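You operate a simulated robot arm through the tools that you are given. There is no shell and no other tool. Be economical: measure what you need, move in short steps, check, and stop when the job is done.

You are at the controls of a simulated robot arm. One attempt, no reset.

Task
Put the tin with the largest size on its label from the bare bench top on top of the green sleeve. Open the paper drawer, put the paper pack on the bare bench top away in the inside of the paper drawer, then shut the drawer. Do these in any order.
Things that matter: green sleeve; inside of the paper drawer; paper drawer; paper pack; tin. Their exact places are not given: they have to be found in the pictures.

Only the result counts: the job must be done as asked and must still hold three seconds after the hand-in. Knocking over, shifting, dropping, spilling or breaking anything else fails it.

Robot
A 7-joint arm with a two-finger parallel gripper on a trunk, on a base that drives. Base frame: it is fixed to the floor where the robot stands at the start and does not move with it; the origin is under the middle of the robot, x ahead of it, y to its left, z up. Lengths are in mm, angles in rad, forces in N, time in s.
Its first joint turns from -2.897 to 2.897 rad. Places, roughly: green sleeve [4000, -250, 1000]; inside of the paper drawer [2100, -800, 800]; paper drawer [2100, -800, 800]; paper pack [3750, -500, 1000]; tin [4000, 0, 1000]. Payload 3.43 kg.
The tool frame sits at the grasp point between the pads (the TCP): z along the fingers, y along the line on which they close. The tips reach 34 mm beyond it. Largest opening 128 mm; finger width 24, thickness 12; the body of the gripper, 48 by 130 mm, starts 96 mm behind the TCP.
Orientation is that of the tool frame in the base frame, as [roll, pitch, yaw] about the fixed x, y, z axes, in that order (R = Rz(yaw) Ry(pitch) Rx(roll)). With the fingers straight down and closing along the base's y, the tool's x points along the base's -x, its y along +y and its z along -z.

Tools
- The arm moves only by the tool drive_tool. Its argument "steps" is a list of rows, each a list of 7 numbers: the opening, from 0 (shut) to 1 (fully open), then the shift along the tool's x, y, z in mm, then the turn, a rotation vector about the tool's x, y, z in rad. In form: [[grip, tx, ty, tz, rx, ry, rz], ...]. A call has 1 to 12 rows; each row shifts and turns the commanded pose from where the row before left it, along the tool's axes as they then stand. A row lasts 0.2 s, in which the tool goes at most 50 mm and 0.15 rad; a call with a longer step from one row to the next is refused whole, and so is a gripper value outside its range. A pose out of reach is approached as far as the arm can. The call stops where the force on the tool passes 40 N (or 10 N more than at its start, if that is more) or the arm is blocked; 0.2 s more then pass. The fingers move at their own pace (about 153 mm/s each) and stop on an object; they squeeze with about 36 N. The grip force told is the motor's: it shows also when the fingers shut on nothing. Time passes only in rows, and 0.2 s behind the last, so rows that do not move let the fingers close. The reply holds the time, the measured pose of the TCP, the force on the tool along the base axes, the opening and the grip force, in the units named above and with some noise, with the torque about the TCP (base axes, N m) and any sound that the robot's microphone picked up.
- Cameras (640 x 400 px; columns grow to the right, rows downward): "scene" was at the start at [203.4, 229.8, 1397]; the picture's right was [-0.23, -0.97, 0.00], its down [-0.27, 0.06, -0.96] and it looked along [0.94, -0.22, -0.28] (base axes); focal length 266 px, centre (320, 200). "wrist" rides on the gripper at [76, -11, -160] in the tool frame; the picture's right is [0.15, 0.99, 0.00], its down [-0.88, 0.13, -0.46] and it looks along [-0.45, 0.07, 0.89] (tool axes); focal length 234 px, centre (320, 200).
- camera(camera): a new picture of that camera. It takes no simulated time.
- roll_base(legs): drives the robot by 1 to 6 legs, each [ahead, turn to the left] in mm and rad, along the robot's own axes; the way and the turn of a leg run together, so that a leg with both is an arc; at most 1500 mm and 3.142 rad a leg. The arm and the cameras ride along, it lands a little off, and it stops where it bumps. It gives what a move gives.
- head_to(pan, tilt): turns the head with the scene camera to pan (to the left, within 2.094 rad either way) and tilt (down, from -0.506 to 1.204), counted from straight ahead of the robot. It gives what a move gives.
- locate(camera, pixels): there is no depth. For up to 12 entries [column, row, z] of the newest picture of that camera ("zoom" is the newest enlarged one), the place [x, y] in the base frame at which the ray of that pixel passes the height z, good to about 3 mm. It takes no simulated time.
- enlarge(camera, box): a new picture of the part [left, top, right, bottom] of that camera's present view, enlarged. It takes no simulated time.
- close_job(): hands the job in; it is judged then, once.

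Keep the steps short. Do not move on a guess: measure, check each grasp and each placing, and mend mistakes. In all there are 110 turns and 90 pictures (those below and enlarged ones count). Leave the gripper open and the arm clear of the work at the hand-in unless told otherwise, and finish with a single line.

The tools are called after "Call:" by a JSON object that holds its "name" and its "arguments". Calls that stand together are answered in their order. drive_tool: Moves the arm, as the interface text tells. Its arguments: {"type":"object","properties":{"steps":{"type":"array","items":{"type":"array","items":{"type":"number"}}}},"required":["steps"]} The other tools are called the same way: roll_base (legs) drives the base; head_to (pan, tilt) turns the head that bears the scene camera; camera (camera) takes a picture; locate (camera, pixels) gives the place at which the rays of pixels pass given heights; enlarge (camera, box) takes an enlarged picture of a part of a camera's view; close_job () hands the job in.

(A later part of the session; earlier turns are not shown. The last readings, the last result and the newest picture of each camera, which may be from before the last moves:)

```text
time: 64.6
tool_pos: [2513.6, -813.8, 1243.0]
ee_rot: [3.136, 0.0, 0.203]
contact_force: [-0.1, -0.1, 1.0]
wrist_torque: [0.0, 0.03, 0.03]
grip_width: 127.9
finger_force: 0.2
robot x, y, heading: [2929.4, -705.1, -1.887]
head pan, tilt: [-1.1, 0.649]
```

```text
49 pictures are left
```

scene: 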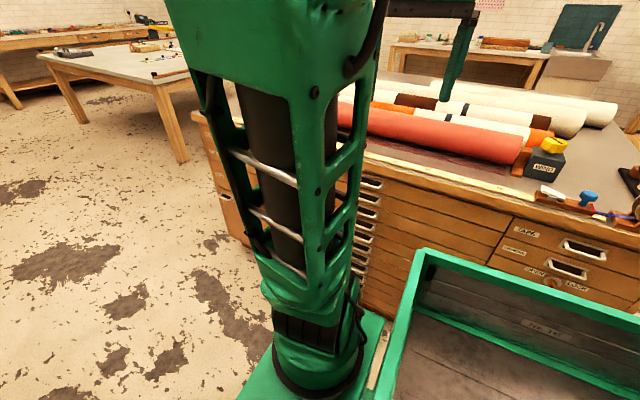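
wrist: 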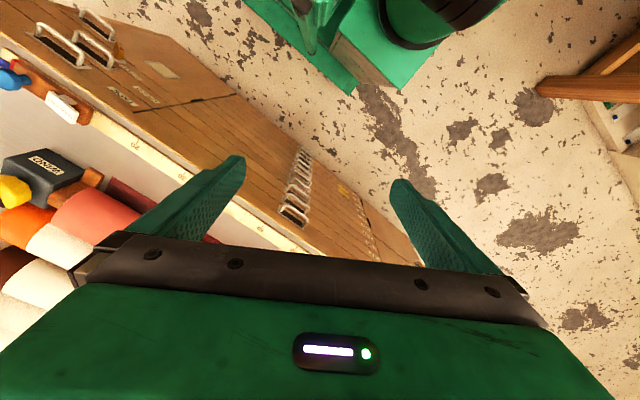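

The wrist camera shows the column of handles, the top one near (292,215); the scene shows it near (371,183). I'll enlarge both.

Call:
{"name": "enlarge", "arguments": {"camera": "wrist", "box": [240, 130, 380, 270]}}

Call:
{"name": "enlarge", "arguments": {"camera": "scene", "box": [340, 160, 420, 220]}}

```text
2.86 times, centred on (310, 200) of wrist
```

zoom: 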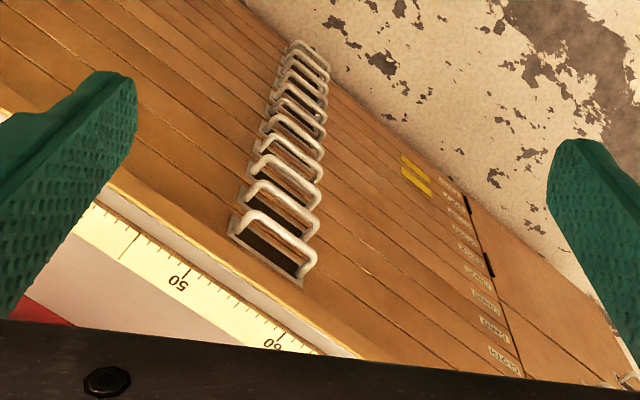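

```text
6.67 times, centred on (380, 190) of scene
```

zoom: 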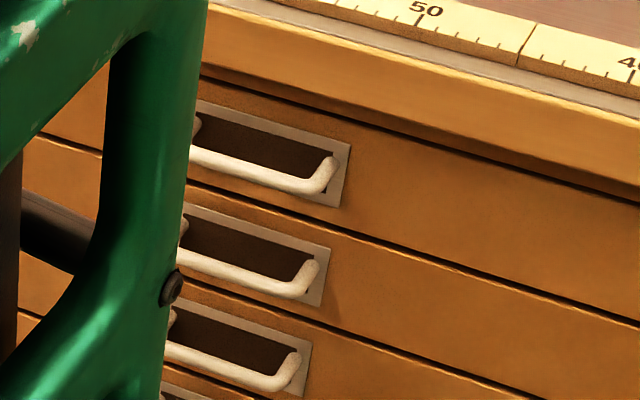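

Call:
{"name": "locate", "arguments": {"camera": "wrist", "pixels": [[284.4, 204.6, 800], [284.4, 204.6, 850], [307.6, 220.3, 800], [307.6, 220.3, 850]]}}

Call:
{"name": "locate", "arguments": {"camera": "scene", "pixels": [[380.3, 188.2, 800], [380.3, 188.2, 850], [363, 184, 800], [363, 184, 850]]}}

```text
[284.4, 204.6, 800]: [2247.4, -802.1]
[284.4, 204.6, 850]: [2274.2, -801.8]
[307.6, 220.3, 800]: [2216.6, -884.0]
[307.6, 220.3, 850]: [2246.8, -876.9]
```

```text
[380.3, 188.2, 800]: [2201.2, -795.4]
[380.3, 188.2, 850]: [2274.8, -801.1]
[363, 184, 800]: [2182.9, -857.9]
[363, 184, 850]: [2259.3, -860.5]
```

The top handle bar is at z≈850, ends (2274,-801) and (2247,-877). I need its stand-out from the face and the lip's place, so I locate those points.

Call:
{"name": "locate", "arguments": {"camera": "wrist", "pixels": [[303.7, 227, 850], [277.8, 212.3, 865], [303.7, 230.4, 865], [303.7, 230.4, 875], [310, 241.5, 905], [310, 241.5, 890], [280, 222, 905], [280, 217.5, 880]]}}

Call:
{"name": "enlarge", "arguments": {"camera": "wrist", "box": [265, 185, 325, 245]}}

```text
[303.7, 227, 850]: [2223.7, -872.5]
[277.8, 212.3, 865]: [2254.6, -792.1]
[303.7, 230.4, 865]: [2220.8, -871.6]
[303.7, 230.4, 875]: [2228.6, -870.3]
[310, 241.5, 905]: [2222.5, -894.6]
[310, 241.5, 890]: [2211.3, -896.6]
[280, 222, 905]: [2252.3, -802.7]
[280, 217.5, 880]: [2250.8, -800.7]
```

```text
6.67 times, centred on (295, 215) of wrist
```

zoom: 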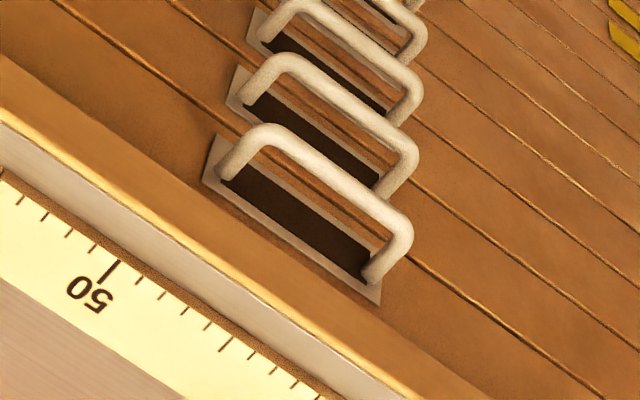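

The bar stands out about 24 mm, with a recess behind it. I'll hook/clamp it with the tool tilted 45°. For a better pulling reach I first back up 200 mm.

Call:
{"name": "roll_base", "arguments": {"legs": [[-200, 0]]}}

Call:
{"name": "camera", "arguments": {"camera": "wrist"}}

```text
time: 66.2
tool_pos: [2575.5, -626.6, 1242.3]
ee_rot: [3.137, 0.001, 0.21]
contact_force: [0.2, -0.3, 0.2]
wrist_torque: [-0.07, -0.02, -0.02]
grip_width: 128.0
finger_force: 0.1
robot x, y, heading: [2988.8, -517.7, -1.877]
head pan, tilt: [-1.1, 0.649]
```

```text
45 pictures are left
```

wrist: 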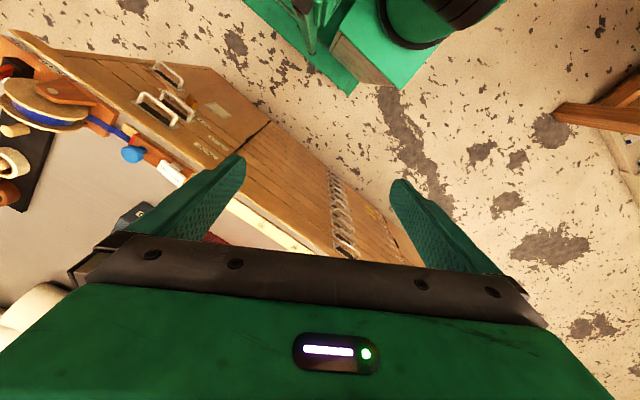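

I turn the tool so that the fingers close along the chest normal, and move toward the handle while staying high.

Call:
{"name": "drive_tool", "arguments": {"steps": [[0.6, 0, 0, 0, 0, 0, -0.146], [0.6, 0, 0, 0, 0, 0, -0.146], [0.6, 0, 0, 0, 0, 0, -0.146], [0.6, 0, 0, 0, 0, 0, -0.146], [0.6, 0, 0, 0, 0, 0, -0.146], [0.6, 0, 0, 0, 0, 0, -0.146], [0.6, 0, 0, 0, 0, 0, -0.144], [0.6, -45, -18, 0, 0, 0, 0], [0.6, -45, -18, 0, 0, 0, 0], [0.6, -45, -18, 0, 0, 0, 0], [0.6, -45, -18, 0, 0, 0, 0], [0.6, 0, 0, 0, 0, 0, 0]]}}

Call:
{"name": "drive_tool", "arguments": {"steps": [[0.5, 0, 0, 0, 0.131, 0, 0], [0.5, 0, 0, 0, 0.131, 0, 0], [0.5, 0, 0, 0, 0.131, 0, 0], [0.5, 0, 0, 0, 0.131, 0, 0], [0.5, 0, 0, 0, 0.131, 0, 0], [0.5, 0, 0, 0, 0.13, 0, 0], [0.5, 0, 0, 0, 0, 0, 0]]}}

Call:
{"name": "camera", "arguments": {"camera": "wrist"}}

Call:
{"name": "camera", "arguments": {"camera": "scene"}}

```text
time: 68.8
tool_pos: [2452.9, -756.8, 1246.7]
ee_rot: [3.14, 0.015, 1.231]
contact_force: [0.3, -0.5, 0.6]
wrist_torque: [-0.04, 0.02, 0.02]
grip_width: 76.7
finger_force: 0.0
robot x, y, heading: [2991.1, -517.0, -1.88]
head pan, tilt: [-1.1, 0.649]
```

```text
time: 70.5
tool_pos: [2459.7, -743.8, 1265.9]
ee_rot: [-2.452, 0.066, 1.229]
contact_force: [-0.3, 0.3, 0.2]
wrist_torque: [0.03, -0.02, 0.04]
grip_width: 64.1
finger_force: 0.0
out of reach, approached as far as the arm can: row 1, 2
robot x, y, heading: [2992.5, -513.7, -1.882]
head pan, tilt: [-1.1, 0.649]
```

```text
44 pictures are left
```

wrist: 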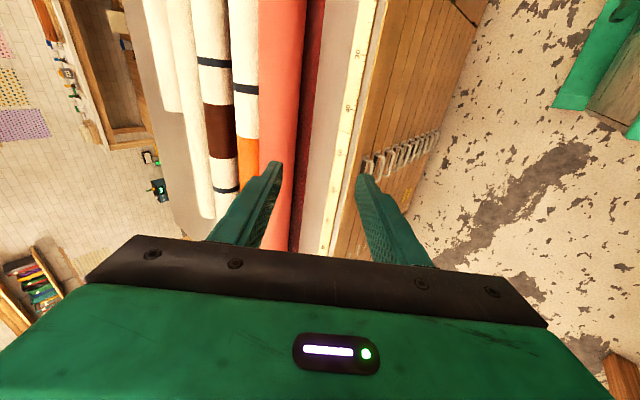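

```text
43 pictures are left
```

scene: 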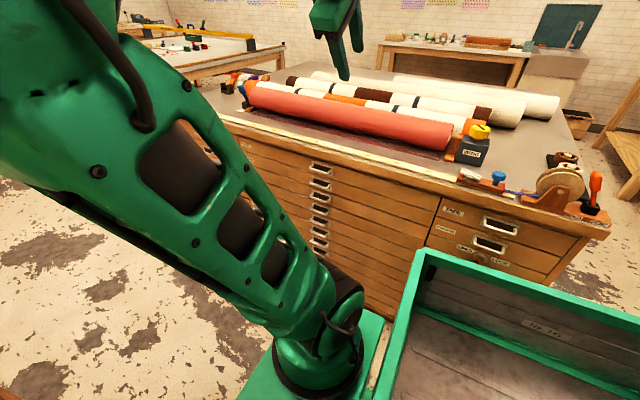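

The tool is tilted and the handle column is now free in the scene view, top handle near (320,166). I'll measure it again.

Call:
{"name": "enlarge", "arguments": {"camera": "scene", "box": [290, 145, 370, 195]}}

Call:
{"name": "enlarge", "arguments": {"camera": "wrist", "box": [340, 120, 440, 200]}}

```text
8.00 times, centred on (330, 170) of scene
```

zoom: 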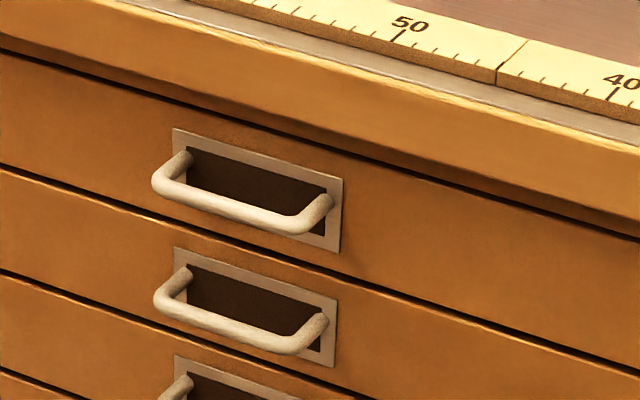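

```text
5.00 times, centred on (390, 160) of wrist
```

zoom: 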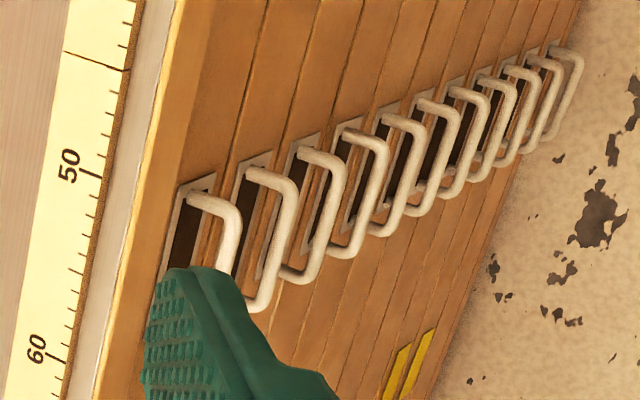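

Call:
{"name": "locate", "arguments": {"camera": "scene", "pixels": [[310, 168.4, 840], [310, 168.4, 860], [327.5, 173.1, 840], [327.5, 173.1, 860], [312.9, 165, 850], [330.6, 170.4, 850], [330, 174, 800], [296, 150, 890]]}}

Call:
{"name": "locate", "arguments": {"camera": "wrist", "pixels": [[373.4, 162.6, 840], [373.4, 162.6, 860], [364, 160, 850]]}}

```text
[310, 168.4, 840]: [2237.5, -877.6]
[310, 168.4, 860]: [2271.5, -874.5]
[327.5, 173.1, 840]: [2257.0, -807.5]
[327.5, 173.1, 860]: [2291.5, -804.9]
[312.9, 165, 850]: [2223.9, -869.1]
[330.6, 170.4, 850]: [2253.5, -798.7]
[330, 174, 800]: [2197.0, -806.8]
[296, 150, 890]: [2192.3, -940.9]
```

```text
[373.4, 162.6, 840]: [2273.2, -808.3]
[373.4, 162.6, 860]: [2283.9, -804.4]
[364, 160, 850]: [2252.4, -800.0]
```

Bar centre is about (2265,-840,851). I approach toward a stand-off point 100 mm back along the finger direction, in steps.

Call:
{"name": "drive_tool", "arguments": {"steps": [[0.5, -19, 23, 37, 0, 0, 0], [0.5, -19, 23, 37, 0, 0, 0], [0.5, -19, 23, 37, 0, 0, 0], [0.5, -19, 23, 37, 0, 0, 0], [0.5, -19, 23, 37, 0, 0, 0], [0.5, -19, 23, 37, 0, 0, 0], [0.5, 0, 0, 0, 0, 0, 0]]}}

Call:
{"name": "camera", "arguments": {"camera": "scene"}}

```text
time: 72.0
tool_pos: [2384.7, -858.6, 1015.7]
ee_rot: [-2.454, 0.067, 1.232]
contact_force: [0.0, 0.9, -0.2]
wrist_torque: [-0.03, 0.04, -0.01]
grip_width: 63.7
finger_force: 0.0
robot x, y, heading: [2992.9, -520.4, -1.878]
head pan, tilt: [-1.1, 0.649]
```

```text
40 pictures are left
```

scene: 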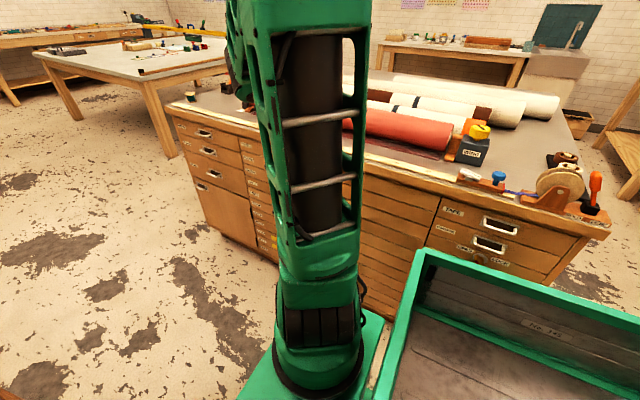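

The pose held at 40° tilt with a slight roll. I correct the remaining angles here.

Call:
{"name": "drive_tool", "arguments": {"steps": [[0.5, 0, 0, 0, 0.045, 0.045, 0], [0.5, 0, 0, 0, 0.045, 0.04, 0], [0.5, 0, 0, 0, 0, 0, 0]]}}

Call:
{"name": "camera", "arguments": {"camera": "wrist"}}

```text
time: 72.8
tool_pos: [2384.3, -858.4, 1016.4]
ee_rot: [-2.367, 0.003, 1.174]
contact_force: [0.5, -0.2, 0.0]
wrist_torque: [-0.01, 0.01, 0.01]
grip_width: 64.0
finger_force: 0.0
robot x, y, heading: [2992.0, -515.2, -1.888]
head pan, tilt: [-1.1, 0.649]
```

```text
39 pictures are left
```

wrist: 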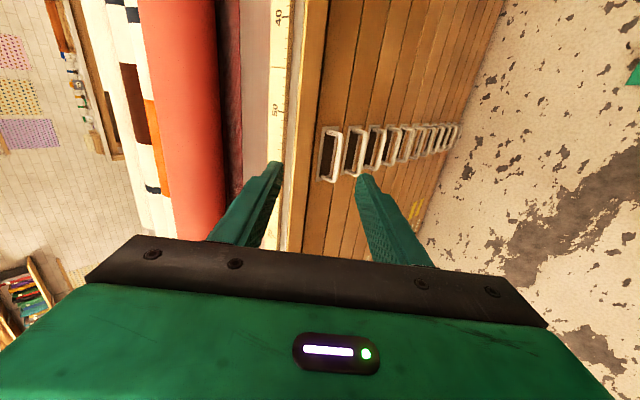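

Call:
{"name": "enlarge", "arguments": {"camera": "wrist", "box": [300, 110, 380, 210]}}

Call:
{"name": "locate", "arguments": {"camera": "wrist", "pixels": [[341, 131, 851], [334, 182, 851], [337, 156, 851], [337, 156, 845]]}}

```text
4.00 times, centred on (340, 160) of wrist
```

zoom: 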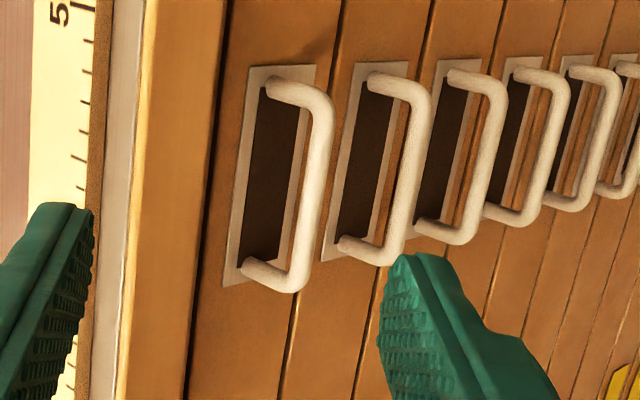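

```text
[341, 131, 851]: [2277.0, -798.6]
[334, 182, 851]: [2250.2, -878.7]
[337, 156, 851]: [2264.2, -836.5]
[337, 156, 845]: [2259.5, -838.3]
```

The bar centre is confirmed at (2263,-839,851). I line up on the approach axis 70 mm back with a narrow opening and check.

Call:
{"name": "drive_tool", "arguments": {"steps": [[0.2, -15, 15, 30, 0, 0, 0], [0.2, -14, 16, 40, 0, 0, 0], [0.2, 0, 0, 40, 0, 0, 0], [0.2, 0, 0, 0, 0, 0, 0]]}}

Call:
{"name": "enlarge", "arguments": {"camera": "wrist", "box": [240, 90, 440, 260]}}

Call:
{"name": "locate", "arguments": {"camera": "wrist", "pixels": [[320, 193, 851]]}}

```text
time: 73.8
tool_pos: [2323.8, -865.6, 917.2]
ee_rot: [-2.369, 0.002, 1.174]
contact_force: [-0.4, -0.3, -0.1]
wrist_torque: [-0.04, -0.01, 0.03]
grip_width: 26.0
finger_force: 0.0
robot x, y, heading: [2989.9, -518.0, -1.883]
head pan, tilt: [-1.1, 0.649]
```

```text
2.35 times, centred on (340, 175) of wrist
```

zoom: 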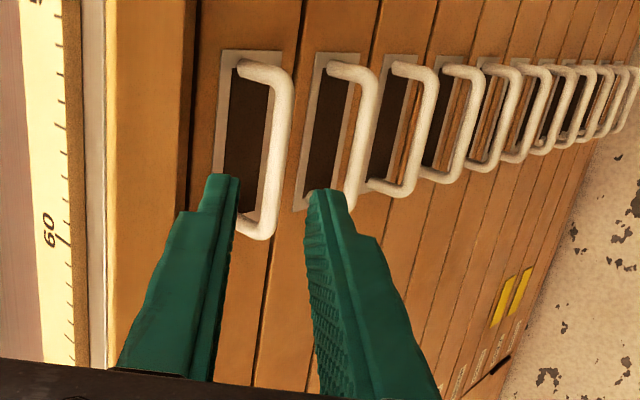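

```text
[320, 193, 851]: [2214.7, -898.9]
```

By numbers the bar is on the tool axis (off by 1 mm), 94 mm ahead. I advance 74 mm.

Call:
{"name": "drive_tool", "arguments": {"steps": [[0.2, 0, -1, 30, 0, 0, 0], [0.2, 0, 0, 25, 0, 0, 0], [0.2, 0, 0, 10, 0, 0, 0], [0.2, 0, 0, 6, 0, 0, 0], [0.2, 0, 0, 4, 0, 0, 0], [0.2, 0, 0, 0, 0, 0, 0]]}}

Call:
{"name": "enlarge", "arguments": {"camera": "wrist", "box": [240, 90, 440, 260]}}

```text
time: 75.1
tool_pos: [2279.4, -836.6, 872.3]
ee_rot: [-2.369, 0.018, 1.176]
contact_force: [15.9, -5.8, 2.7]
wrist_torque: [-0.03, 0.05, 0.11]
grip_width: 24.1
finger_force: 0.0
robot x, y, heading: [2993.9, -514.3, -1.878]
head pan, tilt: [-1.1, 0.649]
stopped in row 6: the force on the tool passed its limit at 46 N (the readings are from after the stop); the commanded pose is now the measured one
```

```text
2.35 times, centred on (340, 175) of wrist
```

zoom: 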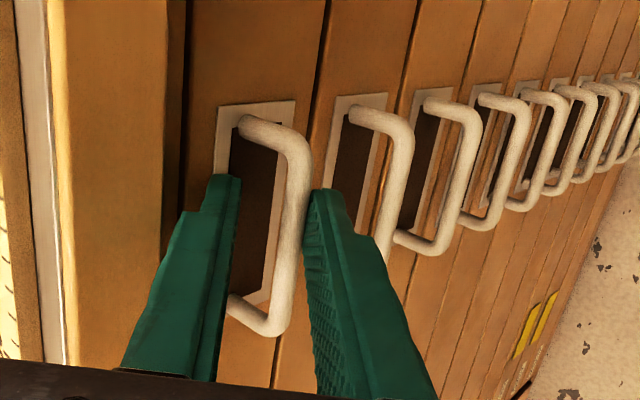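

The upper tip touched the plate, 9 mm past the bar. I back off 6 mm, shift 5 mm toward the lower side, narrow to 19 mm and advance again.

Call:
{"name": "drive_tool", "arguments": {"steps": [[0.2, 0, 0, -6, 0, 0, 0], [0.15, 0, 5, 0, 0, -0.01, 0], [0.15, 0, 0, 0, 0, 0, 0], [0.15, 0, 0, 6, 0, 0, 0], [0.15, 0, 0, 4, 0, 0, 0], [0.15, 0, 0, 3, 0, 0, 0], [0.15, 0, 0, 0, 0, 0, 0]]}}

Call:
{"name": "enlarge", "arguments": {"camera": "wrist", "box": [240, 90, 440, 260]}}

```text
time: 76.7
tool_pos: [2276.2, -836.6, 863.6]
ee_rot: [-2.365, 0.025, 1.185]
contact_force: [22.6, -5.6, 21.4]
wrist_torque: [0.0, 0.62, 0.14]
grip_width: 18.3
finger_force: 0.1
robot x, y, heading: [2992.3, -516.2, -1.882]
head pan, tilt: [-1.1, 0.649]
```

```text
2.35 times, centred on (340, 175) of wrist
```

zoom: 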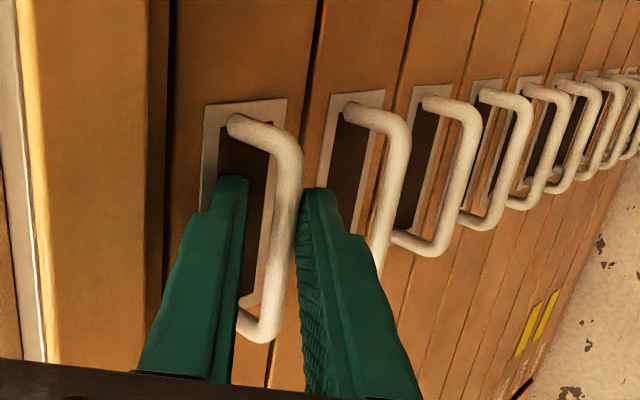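

The bar is now well between the fingers, 17 mm inside the tips. I close.

Call:
{"name": "drive_tool", "arguments": {"steps": [[0.0, 0, 0, -1, 0, 0, 0], [0.0, 0, 0, 0, 0, 0, 0], [0.0, 0, 0, 0, 0, 0, 0]]}}

```text
time: 77.7
tool_pos: [2282.9, -831.4, 863.5]
ee_rot: [-2.384, 0.034, 1.195]
contact_force: [-9.2, -24.1, -33.2]
wrist_torque: [0.08, -0.74, 1.11]
grip_width: 9.9
finger_force: 44.4
robot x, y, heading: [2992.2, -517.0, -1.881]
head pan, tilt: [-1.1, 0.649]
stopped in row 3: the force on the tool passed its limit at 43 N (the readings are from after the stop); the commanded pose is now the measured one
```

Bar gripped (9.9 mm). I now pull outward along the chest normal in small steps.

Call:
{"name": "drive_tool", "arguments": {"steps": [[0, 0.3, 8, -6, 0, 0, 0], [0, 0.6, 11, -10, 0, 0, 0], [0, 0.6, 11, -10, 0, 0, 0], [0, 0.6, 11, -10, 0, 0, 0]]}}

Call:
{"name": "enlarge", "arguments": {"camera": "wrist", "box": [200, 60, 480, 260]}}

```text
time: 78.7
tool_pos: [2330.8, -847.8, 864.9]
ee_rot: [-2.374, 0.039, 1.188]
contact_force: [-12.4, -29.1, -13.3]
wrist_torque: [-0.01, -0.23, 1.34]
grip_width: 9.5
finger_force: 43.7
robot x, y, heading: [2990.8, -519.1, -1.876]
head pan, tilt: [-1.1, 0.649]
```

```text
2.00 times, centred on (340, 160) of wrist
```

zoom: 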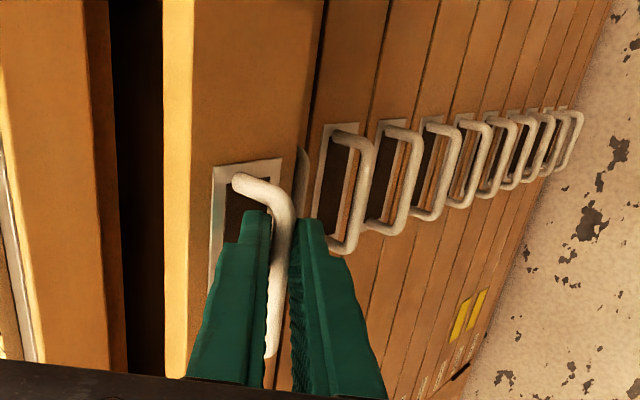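

The drawer moves. Some side force (-29 N) shows, so I add a small shift to the -v side and keep pulling.

Call:
{"name": "drive_tool", "arguments": {"steps": [[0, -3, 14.5, -13.7, 0, 0, 0], [0, 0.2, 14.5, -13.7, 0, 0, 0], [0, 0.4, 14.5, -13.7, 0, 0, 0], [0, 0.4, 14.5, -13.7, 0, 0, 0], [0, 0, 0, 0, 0, 0, 0]]}}

```text
time: 79.9
tool_pos: [2405.7, -876.2, 865.1]
ee_rot: [-2.369, 0.035, 1.184]
contact_force: [-4.7, -11.2, 17.3]
wrist_torque: [1.01, -0.04, 0.51]
grip_width: 9.6
finger_force: 43.4
robot x, y, heading: [2993.0, -510.8, -1.879]
head pan, tilt: [-1.1, 0.649]
```

Call:
{"name": "drive_tool", "arguments": {"steps": [[0, -0.5, 14, -14.2, 0, 0, 0], [0, 0.2, 14.5, -13.7, 0, 0, 0], [0, 0.4, 14.5, -13.7, 0, 0, 0], [0, 0.4, 14.5, -13.7, 0, 0, 0], [0, 0.4, 14.5, -13.7, 0, 0, 0], [0, 0, 0, 0, 0, 0, 0]]}}

Call:
{"name": "camera", "arguments": {"camera": "scene"}}

```text
time: 80.8
tool_pos: [2462.8, -896.7, 866.8]
ee_rot: [-2.386, 0.071, 1.175]
contact_force: [-18.9, -49.0, -47.5]
wrist_torque: [-0.46, -0.52, 1.9]
grip_width: 11.3
finger_force: 44.7
out of reach, approached as far as the arm can: row 4
robot x, y, heading: [2992.8, -515.7, -1.876]
head pan, tilt: [-1.1, 0.649]
stopped in row 4: the force on the tool passed its limit at 63 N (the readings are from after the stop); the commanded pose is now the measured one
```

```text
33 pictures are left
```

scene: 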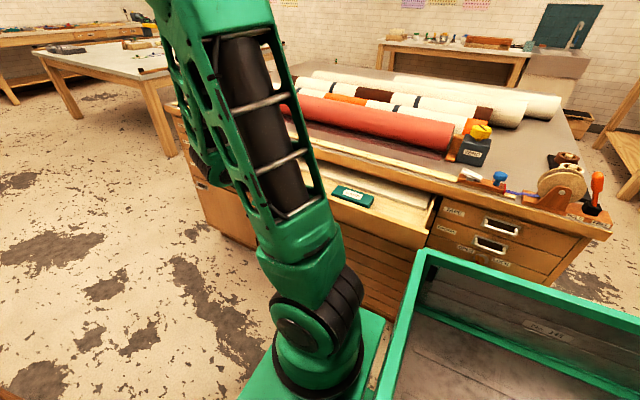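

The drawer is open about 190 mm; the arm is at its limit with this tilt. I open the fingers and back off along the tool axis.

Call:
{"name": "drive_tool", "arguments": {"steps": [[0.15, 0, 0, 0, 0, 0, 0], [0.2, 0, 0, 0, 0, 0, 0], [0.2, 0, 0, -15, 0, 0, 0], [0.2, 0, 0, -25, 0, 0, 0], [0.2, 0, 0, -40, 0, 0, 0], [0.2, 0, 0, -40, 0, 0, 0]]}}

```text
time: 82.2
tool_pos: [2459.4, -894.0, 869.6]
ee_rot: [-2.38, 0.073, 1.17]
contact_force: [-20.6, -59.6, -14.0]
wrist_torque: [-1.52, -0.14, 1.84]
grip_width: 16.7
finger_force: 0.3
out of reach, approached as far as the arm can: row 3, 4, 5, 6
robot x, y, heading: [2993.8, -519.3, -1.88]
head pan, tilt: [-1.1, 0.649]
```

The handle's leg presses sideways on a finger and the arm is at its limit in this tilt. I shift 6 mm to -v and turn the tool toward vertical while easing up.

Call:
{"name": "drive_tool", "arguments": {"steps": [[0.2, -5, 0, 0, 0, 0, 0], [0.2, -5, 0, 0, 0, 0, 0], [0.2, 0, -1.5, -2, -0.08, 0, 0], [0.2, 0, -1.5, -3, -0.08, 0, 0], [0.2, 0, -1.5, -4, -0.08, 0, 0], [0.2, 0, 0, 0, 0, 0, 0]]}}

Call:
{"name": "camera", "arguments": {"camera": "wrist"}}

```text
time: 83.6
tool_pos: [2461.1, -895.0, 878.9]
ee_rot: [-2.619, 0.063, 1.16]
contact_force: [-0.5, -0.5, 0.3]
wrist_torque: [-0.02, 0.02, -0.01]
grip_width: 25.8
finger_force: 0.0
robot x, y, heading: [2991.5, -520.6, -1.878]
head pan, tilt: [-1.1, 0.649]
```

```text
32 pictures are left
```

wrist: 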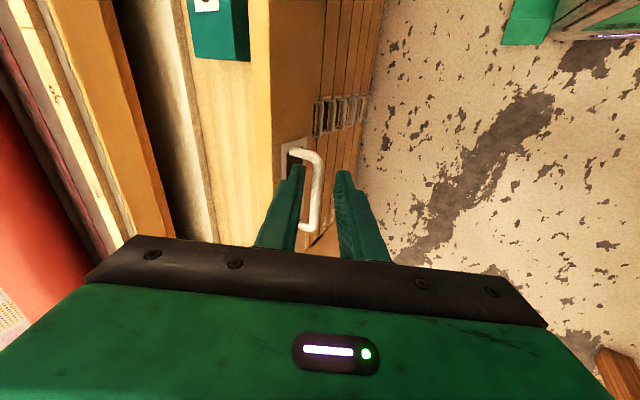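

Free now, no force. I back off along the tool axis.

Call:
{"name": "drive_tool", "arguments": {"steps": [[0.2, 0, 0, -10, 0, 0, 0], [0.2, 0, 0, -10, -0.05, 0, 0], [0.2, 0, 0, -15, -0.1, 0, 0], [0.2, 0, 0, -30, -0.12, 0, 0], [0.2, 0, 0, -40, -0.12, 0, 0], [0.2, 0, 0, -40, -0.12, -0.06, 0], [0.5, 0, 0, -40, 0, 0, 0], [0.5, 0, 0, 0, 0, 0, 0]]}}

Call:
{"name": "camera", "arguments": {"camera": "wrist"}}

Call:
{"name": "camera", "arguments": {"camera": "scene"}}

```text
time: 85.4
tool_pos: [2509.4, -900.9, 1058.6]
ee_rot: [-3.129, 0.124, 1.164]
contact_force: [-0.1, 0.6, 0.0]
wrist_torque: [-0.06, -0.02, -0.02]
grip_width: 63.9
finger_force: 0.0
robot x, y, heading: [2992.8, -518.6, -1.878]
head pan, tilt: [-1.1, 0.649]
```

```text
31 pictures are left
```

wrist: 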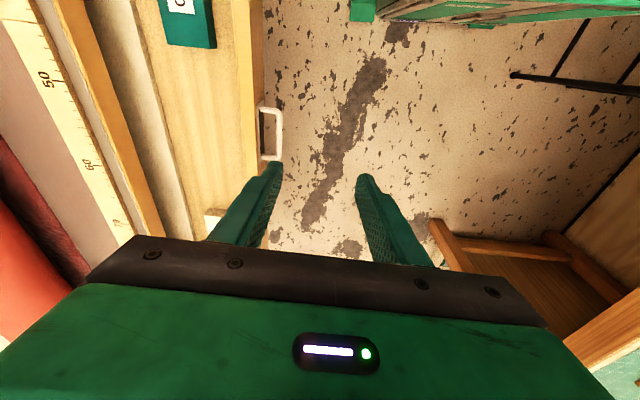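

```text
30 pictures are left
```

scene: 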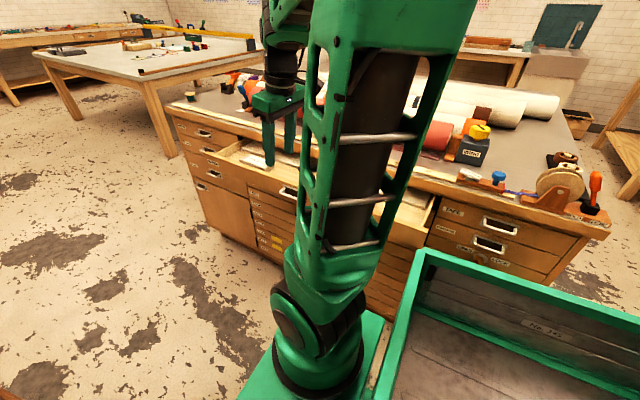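

Call:
{"name": "drive_tool", "arguments": {"steps": [[0.5, 0, 0, -30, 0, 0.062, 0], [0.5, 20, -10, -30, 0, 0.062, 0], [0.5, 0, 0, 0, 0, 0, 0]]}}

Call:
{"name": "enlarge", "arguments": {"camera": "wrist", "box": [60, 0, 340, 240]}}

```text
time: 86.2
tool_pos: [2511.3, -874.3, 1116.6]
ee_rot: [-3.131, -0.001, 1.162]
contact_force: [0.1, 0.5, 0.1]
wrist_torque: [0.01, 0.0, 0.03]
grip_width: 64.0
finger_force: 0.1
robot x, y, heading: [2994.1, -521.4, -1.88]
head pan, tilt: [-1.1, 0.649]
```

```text
1.67 times, centred on (200, 120) of wrist
```

zoom: 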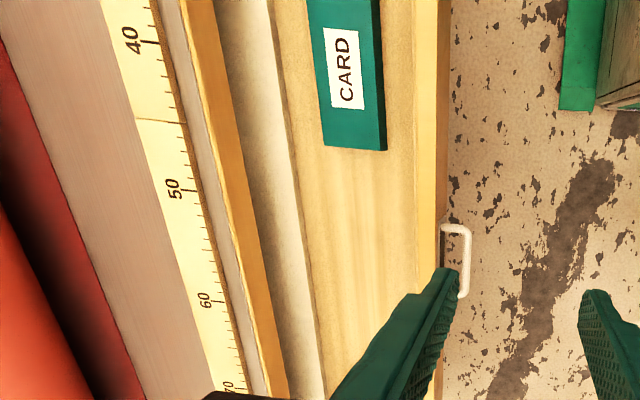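

The drawer holds a CARD pack and a pale strip at the back. I measure the free floor area.

Call:
{"name": "locate", "arguments": {"camera": "wrist", "pixels": [[257, 120, 830], [270, 120, 880], [186, 120, 830], [191, 150, 830], [197, 180, 830], [154, 150, 900], [242, 210, 830], [257, 120, 880], [239, 92, 850], [203, 90, 850], [240, 10, 850], [252, 180, 880]]}}

```text
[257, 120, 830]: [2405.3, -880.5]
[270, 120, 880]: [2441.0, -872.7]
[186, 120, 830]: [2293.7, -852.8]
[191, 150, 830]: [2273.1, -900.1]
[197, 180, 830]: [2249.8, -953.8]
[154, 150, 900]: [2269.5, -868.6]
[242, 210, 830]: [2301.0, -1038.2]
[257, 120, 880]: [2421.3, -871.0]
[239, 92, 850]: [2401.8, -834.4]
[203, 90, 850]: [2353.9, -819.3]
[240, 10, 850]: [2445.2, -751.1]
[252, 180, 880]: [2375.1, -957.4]
```

Free floor is about 118 mm deep (n 2443–2561); I want more. With closed fingers pointing down I'll hook inside the drawer front, near the handle line, and pull it out further.

Call:
{"name": "drive_tool", "arguments": {"steps": [[0, -19, -38, 0, 0, 0, -0.034], [0, -19, -38, 0, 0, 0, -0.034], [0, -19, -39, 0, 0, 0, 0], [0, 0, 0, 45, 0, 0, 0], [0, 0, 0, 45, 0, 0, 0], [0, 0, 0, 45, 0, 0, 0], [0, 0, 0, 35, 0, 0, 0], [0, 0, 0, 0, 0, 0, 0]]}}

Call:
{"name": "camera", "arguments": {"camera": "wrist"}}

```text
time: 88.0
tool_pos: [2378.2, -883.9, 945.4]
ee_rot: [-3.13, 0.0, 1.231]
contact_force: [-0.3, 0.3, -0.4]
wrist_torque: [-0.02, 0.04, -0.04]
grip_width: 0.0
finger_force: 32.7
robot x, y, heading: [2991.3, -520.0, -1.878]
head pan, tilt: [-1.1, 0.649]
```

```text
28 pictures are left
```

wrist: 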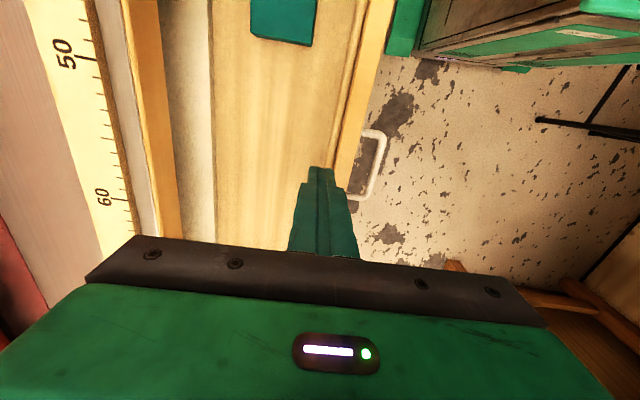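

Call:
{"name": "locate", "arguments": {"camera": "wrist", "pixels": [[357, 100, 880], [336, 180, 880], [345, 100, 830], [213, 120, 830], [340, 150, 880]]}}

```text
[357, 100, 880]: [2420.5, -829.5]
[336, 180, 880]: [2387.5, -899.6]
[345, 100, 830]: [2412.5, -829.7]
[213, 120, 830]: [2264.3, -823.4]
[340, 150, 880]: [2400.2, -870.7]
```

The wall's inner side is at n≈2555; the finger face at 2549. I shift 5 mm inward, go down 65 and then pull 100 mm outward.

Call:
{"name": "drive_tool", "arguments": {"steps": [[0, 0, -5, 20, 0, 0, 0], [0, 0, 0, 25, 0, 0, 0], [0, 0, 0, 20, 0, 0, 0], [0, 0, 10, 0, 0, 0, 0], [0, 0, 15, 0, 0, 0, 0], [0, 0, 20, 0, 0, 0, 0], [0, 0, 20, 0, 0, 0, 0], [0, 0, 20, 0, 0, 0, 0], [0, 0, 20, 0, 0, 0, 0], [0, 0, 0, 0, 0, 0, 0]]}}

Call:
{"name": "camera", "arguments": {"camera": "wrist"}}

```text
time: 89.8
tool_pos: [2443.0, -894.3, 889.4]
ee_rot: [-3.115, 0.016, 1.216]
contact_force: [-3.3, 1.2, 0.6]
wrist_torque: [-0.23, -0.4, -0.03]
grip_width: 0.0
finger_force: 33.4
robot x, y, heading: [2991.4, -515.3, -1.882]
head pan, tilt: [-1.1, 0.649]
stopped in row 8: the force on the tool passed its limit at 58 N (the readings are from after the stop); the commanded pose is now the measured one
```

```text
27 pictures are left
```

wrist: 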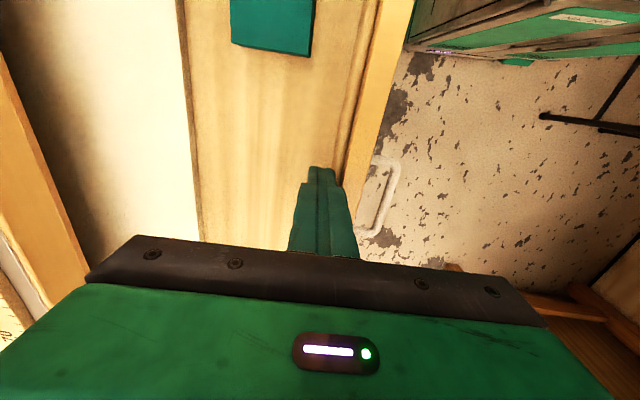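

The drawer stopped at about 245 mm open (end stop). I lift the tool out and look at the compartment from above.

Call:
{"name": "drive_tool", "arguments": {"steps": [[0, 0, -6, 0, 0, 0, 0], [0, 0, 0, -40, 0, 0, 0], [0, 0, 0, -45, 0, 0, 0], [0, 0, 0, -45, 0, 0, 0], [0.5, 30, 0, -45, 0, 0, 0], [0.5, 30, 0, -40, 0, 0, 0], [0.5, 0, 0, 0, 0, 0, 0]]}}

Call:
{"name": "camera", "arguments": {"camera": "wrist"}}

Call:
{"name": "camera", "arguments": {"camera": "scene"}}

```text
refused: row 5 steps farther than a row can; nothing moved
```

```text
26 pictures are left
```

wrist: 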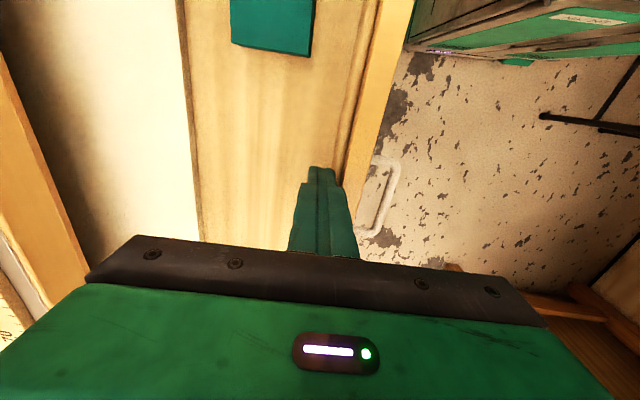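

```text
25 pictures are left
```

scene: 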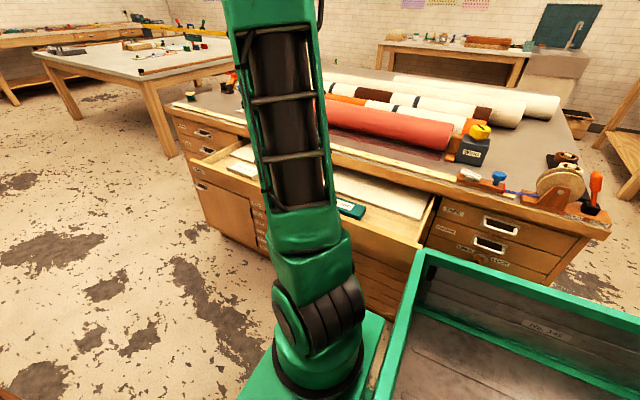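

Call:
{"name": "drive_tool", "arguments": {"steps": [[0, 0, -6, 0, 0, 0, 0], [0, 0, 0, -40, 0, 0, 0], [0, 0, 0, -45, 0, 0, 0], [0, 0, 0, -45, 0, 0, 0], [0.5, 25, 0, -40, 0, 0, 0], [0.5, 25, 0, -40, 0, 0, 0], [0.5, 0, 0, 0, 0, 0, 0]]}}

Call:
{"name": "enlarge", "arguments": {"camera": "wrist", "box": [40, 0, 400, 250]}}

```text
time: 91.4
tool_pos: [2465.7, -843.4, 1097.8]
ee_rot: [-3.113, 0.015, 1.219]
contact_force: [-0.1, -0.3, 0.2]
wrist_torque: [0.01, -0.04, -0.02]
grip_width: 64.2
finger_force: 0.1
robot x, y, heading: [2993.5, -517.3, -1.88]
head pan, tilt: [-1.1, 0.649]
```

```text
1.60 times, centred on (220, 125) of wrist
```

zoom: 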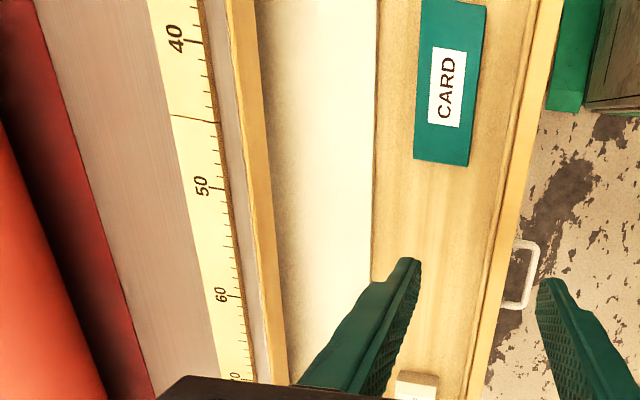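

Call:
{"name": "locate", "arguments": {"camera": "wrist", "pixels": [[335.6, 100, 830], [253, 125, 830], [295, 103, 850], [280, 232, 850], [278.8, 99.4, 850], [314, 103.5, 850], [268, 235, 850], [294, 234, 850], [326, 160, 830], [253, 190, 830]]}}

```text
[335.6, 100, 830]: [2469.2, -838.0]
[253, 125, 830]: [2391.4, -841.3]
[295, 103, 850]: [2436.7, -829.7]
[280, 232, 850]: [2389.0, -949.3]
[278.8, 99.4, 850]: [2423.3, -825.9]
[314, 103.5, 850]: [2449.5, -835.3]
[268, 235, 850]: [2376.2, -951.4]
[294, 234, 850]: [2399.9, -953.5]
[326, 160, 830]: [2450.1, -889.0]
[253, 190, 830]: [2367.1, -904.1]
```

The locate for "wrist" uses the last full picture, so I repeat with the zoom picture's own pixels.

Call:
{"name": "locate", "arguments": {"camera": "zoom", "pixels": [[510, 100, 830], [490, 240, 830], [375, 100, 830], [372, 250, 830], [414, 158, 850], [467, 166, 850], [395, 372, 850], [437, 377, 850], [515, 140, 880], [530, 60, 880], [437, 377, 830], [395, 372, 830]]}}

```text
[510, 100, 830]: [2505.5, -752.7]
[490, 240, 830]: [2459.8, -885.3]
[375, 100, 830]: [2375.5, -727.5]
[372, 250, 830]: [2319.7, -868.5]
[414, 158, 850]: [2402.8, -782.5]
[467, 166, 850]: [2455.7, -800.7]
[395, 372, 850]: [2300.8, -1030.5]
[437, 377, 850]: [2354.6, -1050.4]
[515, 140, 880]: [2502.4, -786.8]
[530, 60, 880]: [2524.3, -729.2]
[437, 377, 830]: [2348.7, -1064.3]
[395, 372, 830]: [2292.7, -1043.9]
```

Free floor in the drawer: n 2480–2613, between the CARD pack (v≥62) and a pale block (v≤-206). I'll place the pack at (2378,-916), long side along the drawer front. Now I swing the arm round the robot's front to the bench.

Call:
{"name": "drive_tool", "arguments": {"steps": [[0.7, 35, 27, -20, -0.028, 0.015, 0], [0.7, 35, 27, -20, 0, 0, 0], [0.7, 35, 27, -20, 0, 0, 0], [0.7, -28, 39.5, 0, 0, 0, -0.1], [0.7, -28, 39.5, 0, 0, 0, -0.1], [0.7, -28, 39.5, 0, 0, 0, -0.1], [0.7, -28, 39.5, 0, 0, 0, -0.1], [0.7, -28, 39.5, 0, 0, 0, -0.1], [0.7, -28, 39.5, 0, 0, 0, -0.1], [0.7, -28, 39.5, 0, 0, 0, -0.1], [0.7, -28, 39.5, 0, 0, 0, -0.1], [0.7, -28, 39.5, 0, 0, 0, -0.1]]}}

Call:
{"name": "drive_tool", "arguments": {"steps": [[0.7, -28, 39.5, 0, 0, 0, -0.1], [0.7, -28, 39.5, 0, 0, 0, -0.1], [0.7, -28, 39.5, 0, 0, 0, -0.1], [0.7, -28, 39.5, 0, 0, 0, -0.1], [0.7, -28, 39.5, 0, 0, 0, -0.1], [0.7, -28, 39.5, 0, 0, 0, -0.1], [0.7, -28, 39.5, 0, 0, 0, -0.1], [0.7, -28, 39.5, 0, 0, 0, -0.1], [0.7, -28, 39.5, 0, 0, 0, -0.1], [0.7, -28, 39.5, 0, 0, 0, -0.1], [0.7, 0, 0, 0, 0, 0, 0]]}}

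Call:
{"name": "head_to", "arguments": {"pan": 1.7, "tilt": 0.5}}

Call:
{"name": "camera", "arguments": {"camera": "scene"}}

```text
time: 94.0
tool_pos: [2929.1, -997.9, 1157.9]
ee_rot: [3.14, 0.002, 2.118]
contact_force: [0.0, 0.4, 0.3]
wrist_torque: [-0.02, -0.01, 0.03]
grip_width: 89.7
finger_force: 0.0
robot x, y, heading: [2990.6, -519.1, -1.881]
head pan, tilt: [-1.1, 0.649]
```

```text
time: 96.4
tool_pos: [3360.0, -841.4, 1160.1]
ee_rot: [-3.138, 0.009, 3.092]
contact_force: [0.2, 0.3, 0.6]
wrist_torque: [-0.04, 0.03, 0.03]
grip_width: 89.6
finger_force: 0.0
robot x, y, heading: [2996.1, -514.7, -1.884]
head pan, tilt: [-1.1, 0.649]
```

```text
time: 98.8
tool_pos: [3360.8, -838.3, 1154.7]
ee_rot: [-3.14, 0.002, 3.098]
contact_force: [0.0, 0.3, 1.4]
wrist_torque: [-0.03, -0.02, 0.04]
grip_width: 89.4
finger_force: 0.1
robot x, y, heading: [2993.9, -517.1, -1.878]
head pan, tilt: [1.7, 0.499]
```

```text
23 pictures are left
```

scene: 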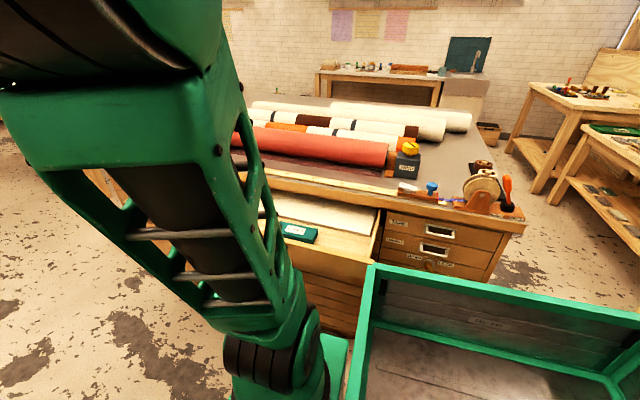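

The picture still shows the chest side though pan reads 1.7; I look again, together with the wrist view.

Call:
{"name": "camera", "arguments": {"camera": "scene"}}

Call:
{"name": "camera", "arguments": {"camera": "wrist"}}

```text
22 pictures are left
```

scene: 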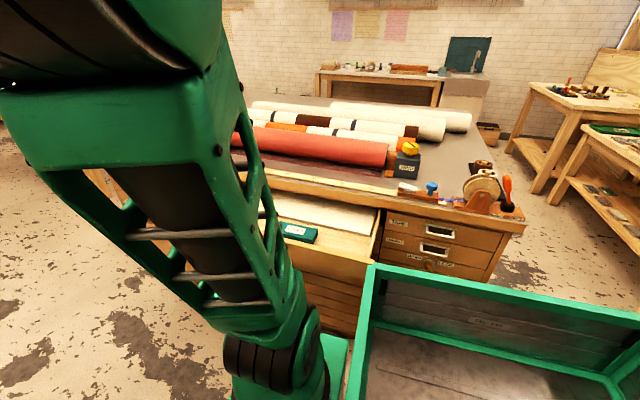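

```text
21 pictures are left
```

wrist: 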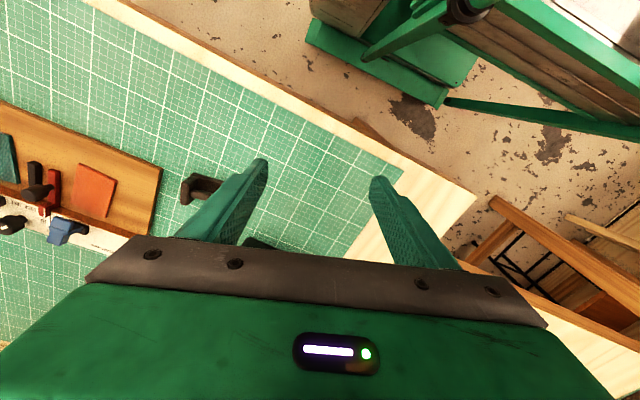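

The head view seems blocked there; I rely on the wrist camera. I continue the arc toward the pack.

Call:
{"name": "drive_tool", "arguments": {"steps": [[0.8, -28, 39.5, 0, 0, 0, -0.098], [0.8, -28, 39.5, 0, 0, 0, -0.098], [0.8, -28, 39.5, 0, 0, 0, -0.098], [0.8, -28, 39.5, 0, 0, 0, -0.098], [0.8, -28, 39.5, 0, 0, 0, -0.098], [0.8, -28, 39.5, 0, 0, 0, -0.098], [0.8, -28, 39.5, 0, 0, 0, -0.098], [0.8, 0, 0, 0, 0, 0, -0.14], [0.8, 0, 0, 0, 0, 0, -0.14], [0.8, 0, 0, 0, 0, 0, -0.14], [0.8, 0, 0, 0, 0, 0, -0.1], [0.8, 0, 0, 0, 0, 0, 0]]}}

Call:
{"name": "camera", "arguments": {"camera": "wrist"}}

```text
time: 99.8
tool_pos: [3419.9, -853.8, 1188.1]
ee_rot: [-3.116, 0.041, 3.133]
contact_force: [0.4, -0.3, 0.3]
wrist_torque: [-0.04, 0.06, -0.02]
grip_width: 102.4
finger_force: 0.0
robot x, y, heading: [2993.0, -513.3, -1.881]
head pan, tilt: [1.7, 0.499]
stopped in row 4: the arm was blocked; the commanded pose is now the measured one
```

```text
20 pictures are left
```

wrist: 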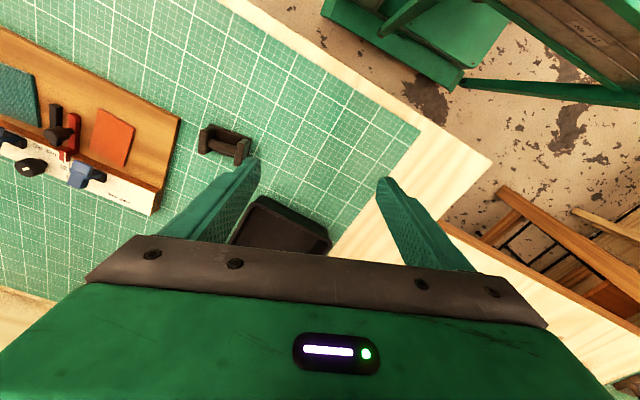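

The arm is blocked on the left side (the head mast stands front-left). I swing it back to the robot's front and will reposition the base instead.

Call:
{"name": "drive_tool", "arguments": {"steps": [[0.8, 31.5, -36.2, 0, 0, 0, 0.088], [0.8, 31.5, -36.2, 0, 0, 0, 0.088], [0.8, 31.5, -36.2, 0, 0, 0, 0.088], [0.8, 31.5, -36.2, 0, 0, 0, 0.088], [0.8, 31.5, -36.2, 0, 0, 0, 0.088], [0.8, 31.5, -36.2, 0, 0, 0, 0.088], [0.8, 31.5, -36.2, 0, 0, 0, 0.088], [0.8, 31.5, -36.2, 0, 0, 0, 0.088], [0.8, 31.5, -36.2, 0, 0, 0, 0.088], [0.8, 31.5, -36.2, 0, 0, 0, 0.088], [0.8, 31.5, -36.2, 0, 0, 0, 0.088], [0.8, 31.5, -36.2, 0, 0, 0, 0.088]]}}

Call:
{"name": "head_to", "arguments": {"pan": 0, "tilt": 0.6}}

```text
time: 102.3
tool_pos: [2923.1, -1046.6, 1171.7]
ee_rot: [3.126, 0.036, 2.122]
contact_force: [-0.3, -0.6, 0.3]
wrist_torque: [-0.03, -0.01, -0.03]
grip_width: 102.4
finger_force: 0.2
robot x, y, heading: [2987.8, -517.6, -1.878]
head pan, tilt: [1.7, 0.499]
```

```text
time: 104.1
tool_pos: [2924.2, -1046.9, 1171.9]
ee_rot: [3.127, 0.035, 2.124]
contact_force: [0.9, -0.2, 0.1]
wrist_torque: [0.01, -0.02, 0.02]
grip_width: 102.5
finger_force: 0.0
robot x, y, heading: [2995.1, -518.2, -1.879]
head pan, tilt: [0.0, 0.6]
```

Now I back up about 440 and turn left to face the bench again, as before.

Call:
{"name": "roll_base", "arguments": {"legs": [[-440, 0], [0, 1.57]]}}

Call:
{"name": "camera", "arguments": {"camera": "scene"}}

```text
time: 111.1
tool_pos: [3653.7, -165.5, 1172.6]
ee_rot: [3.127, 0.035, -2.574]
contact_force: [1.0, 0.0, -0.6]
wrist_torque: [0.02, 0.0, 0.02]
grip_width: 102.3
finger_force: 0.1
robot x, y, heading: [3117.3, -124.1, -0.296]
head pan, tilt: [0.0, 0.6]
```

```text
19 pictures are left
```

scene: 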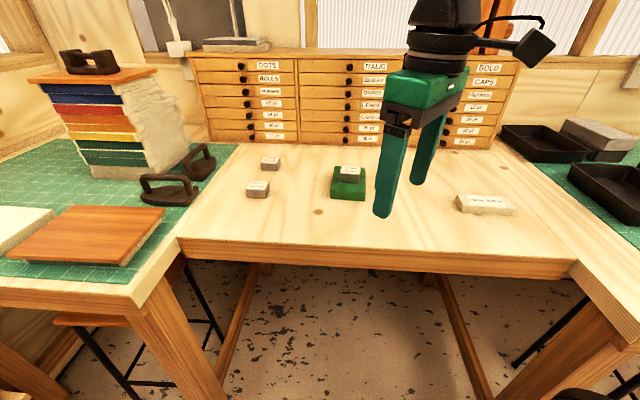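

Bench view is fine, tin still on sleeve. I turn the tool 0.58 so that it closes across the pack's short side and move over the pack.

Call:
{"name": "drive_tool", "arguments": {"steps": [[0.8, 0, 0, 0, 0.014, 0.035, -0.145], [0.8, 0, 0, 0, 0, 0, -0.145], [0.8, 0, 0, 0, 0, 0, -0.145], [0.8, 0, 0, 0, 0, 0, -0.145], [0.8, 32, -32, 0, 0, 0, 0], [0.8, 32, -32, 0, 0, 0, 0], [0.8, 32, -32, 0, 0, 0, 0], [0.8, 32, -32, 0, 0, 0, 0], [0.8, 32, -32, 0, 0, 0, 0], [0.8, 32, -32, 0, 0, 0, 0], [0.8, 32, -32, 0, 0, 0, 0], [0.8, 32, -32, 0, 0, 0, 0]]}}

Call:
{"name": "drive_tool", "arguments": {"steps": [[0.8, 32, -30, 20, 0, 0, 0], [0.8, 0, 0, 40, 0, 0, 0], [0.8, 0, 0, 20, 0, 0, 0], [0.8, 0, 0, 0, 0, 0, 0]]}}

Call:
{"name": "camera", "arguments": {"camera": "wrist"}}

```text
time: 113.7
tool_pos: [3769.1, -498.4, 1183.6]
ee_rot: [-3.127, -0.003, -1.993]
contact_force: [-0.7, 1.4, 0.3]
wrist_torque: [-0.06, -0.03, 0.01]
grip_width: 102.2
finger_force: 0.1
robot x, y, heading: [3115.8, -121.1, -0.296]
head pan, tilt: [0.0, 0.6]
```

```text
time: 114.7
tool_pos: [3782.1, -540.2, 1100.4]
ee_rot: [-3.129, 0.0, -1.993]
contact_force: [-0.5, -0.6, -0.6]
wrist_torque: [0.01, 0.0, -0.01]
grip_width: 102.3
finger_force: 0.0
robot x, y, heading: [3113.0, -122.1, -0.293]
head pan, tilt: [0.0, 0.6]
```

```text
18 pictures are left
```

wrist: 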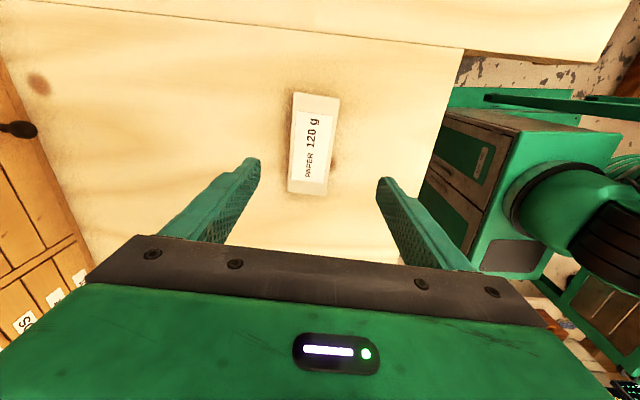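

The pack is at (313,143). I locate its corners.

Call:
{"name": "locate", "arguments": {"camera": "wrist", "pixels": [[293, 93, 958], [340, 98, 958], [326, 194, 958], [288, 190, 958], [293, 93, 936], [326, 194, 936]]}}

Call:
{"name": "enlarge", "arguments": {"camera": "wrist", "box": [260, 80, 370, 210]}}

```text
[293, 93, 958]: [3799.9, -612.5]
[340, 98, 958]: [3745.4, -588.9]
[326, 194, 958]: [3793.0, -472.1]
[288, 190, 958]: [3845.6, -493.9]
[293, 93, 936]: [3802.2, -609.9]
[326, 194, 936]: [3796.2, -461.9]
```

```text
3.08 times, centred on (315, 145) of wrist
```

zoom: 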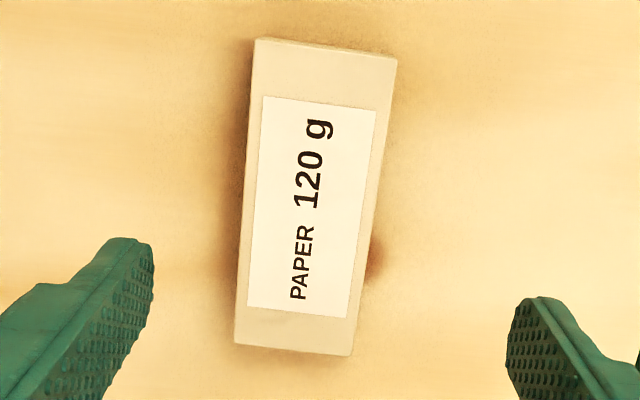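

Pack centre (3796,-542), 127 × 58. I align, go down to TCP z 974 and close.

Call:
{"name": "drive_tool", "arguments": {"steps": [[0.8, -4, -13.5, 20, -0.012, 0, -0.03], [0.8, 0, 0, 35, 0, 0, 0], [0.8, 0, 0, 35, 0, 0, 0], [0.8, 0, 0, 24, 0, 0, 0], [0.8, 0, 0, 12, 0, 0, 0], [0.8, 0, 0, 0, 0, 0, 0], [0.2, 0, 0, 0, 0, 0, 0], [0.2, 0, 0, 0, 0, 0, 0], [0.2, 0, 0, 0, 0, 0, 0]]}}

Call:
{"name": "enlarge", "arguments": {"camera": "wrist", "box": [200, 40, 440, 240]}}

```text
time: 116.7
tool_pos: [3799.7, -543.0, 975.7]
ee_rot: [-3.139, 0.003, -1.963]
contact_force: [0.9, -0.1, 0.5]
wrist_torque: [0.0, 0.02, -0.05]
grip_width: 55.3
finger_force: 36.0
robot x, y, heading: [3116.3, -122.1, -0.294]
head pan, tilt: [0.0, 0.6]
```

```text
2.00 times, centred on (320, 140) of wrist
```

zoom: 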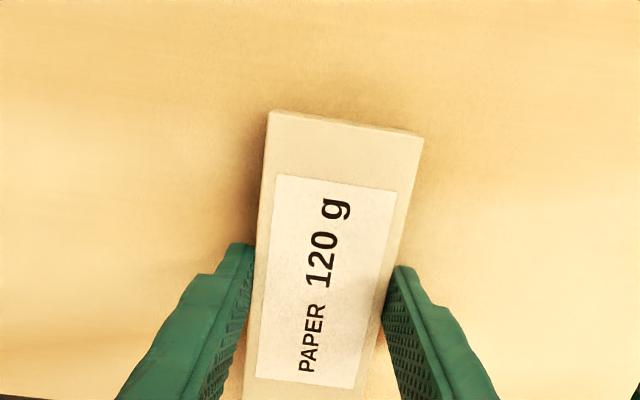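

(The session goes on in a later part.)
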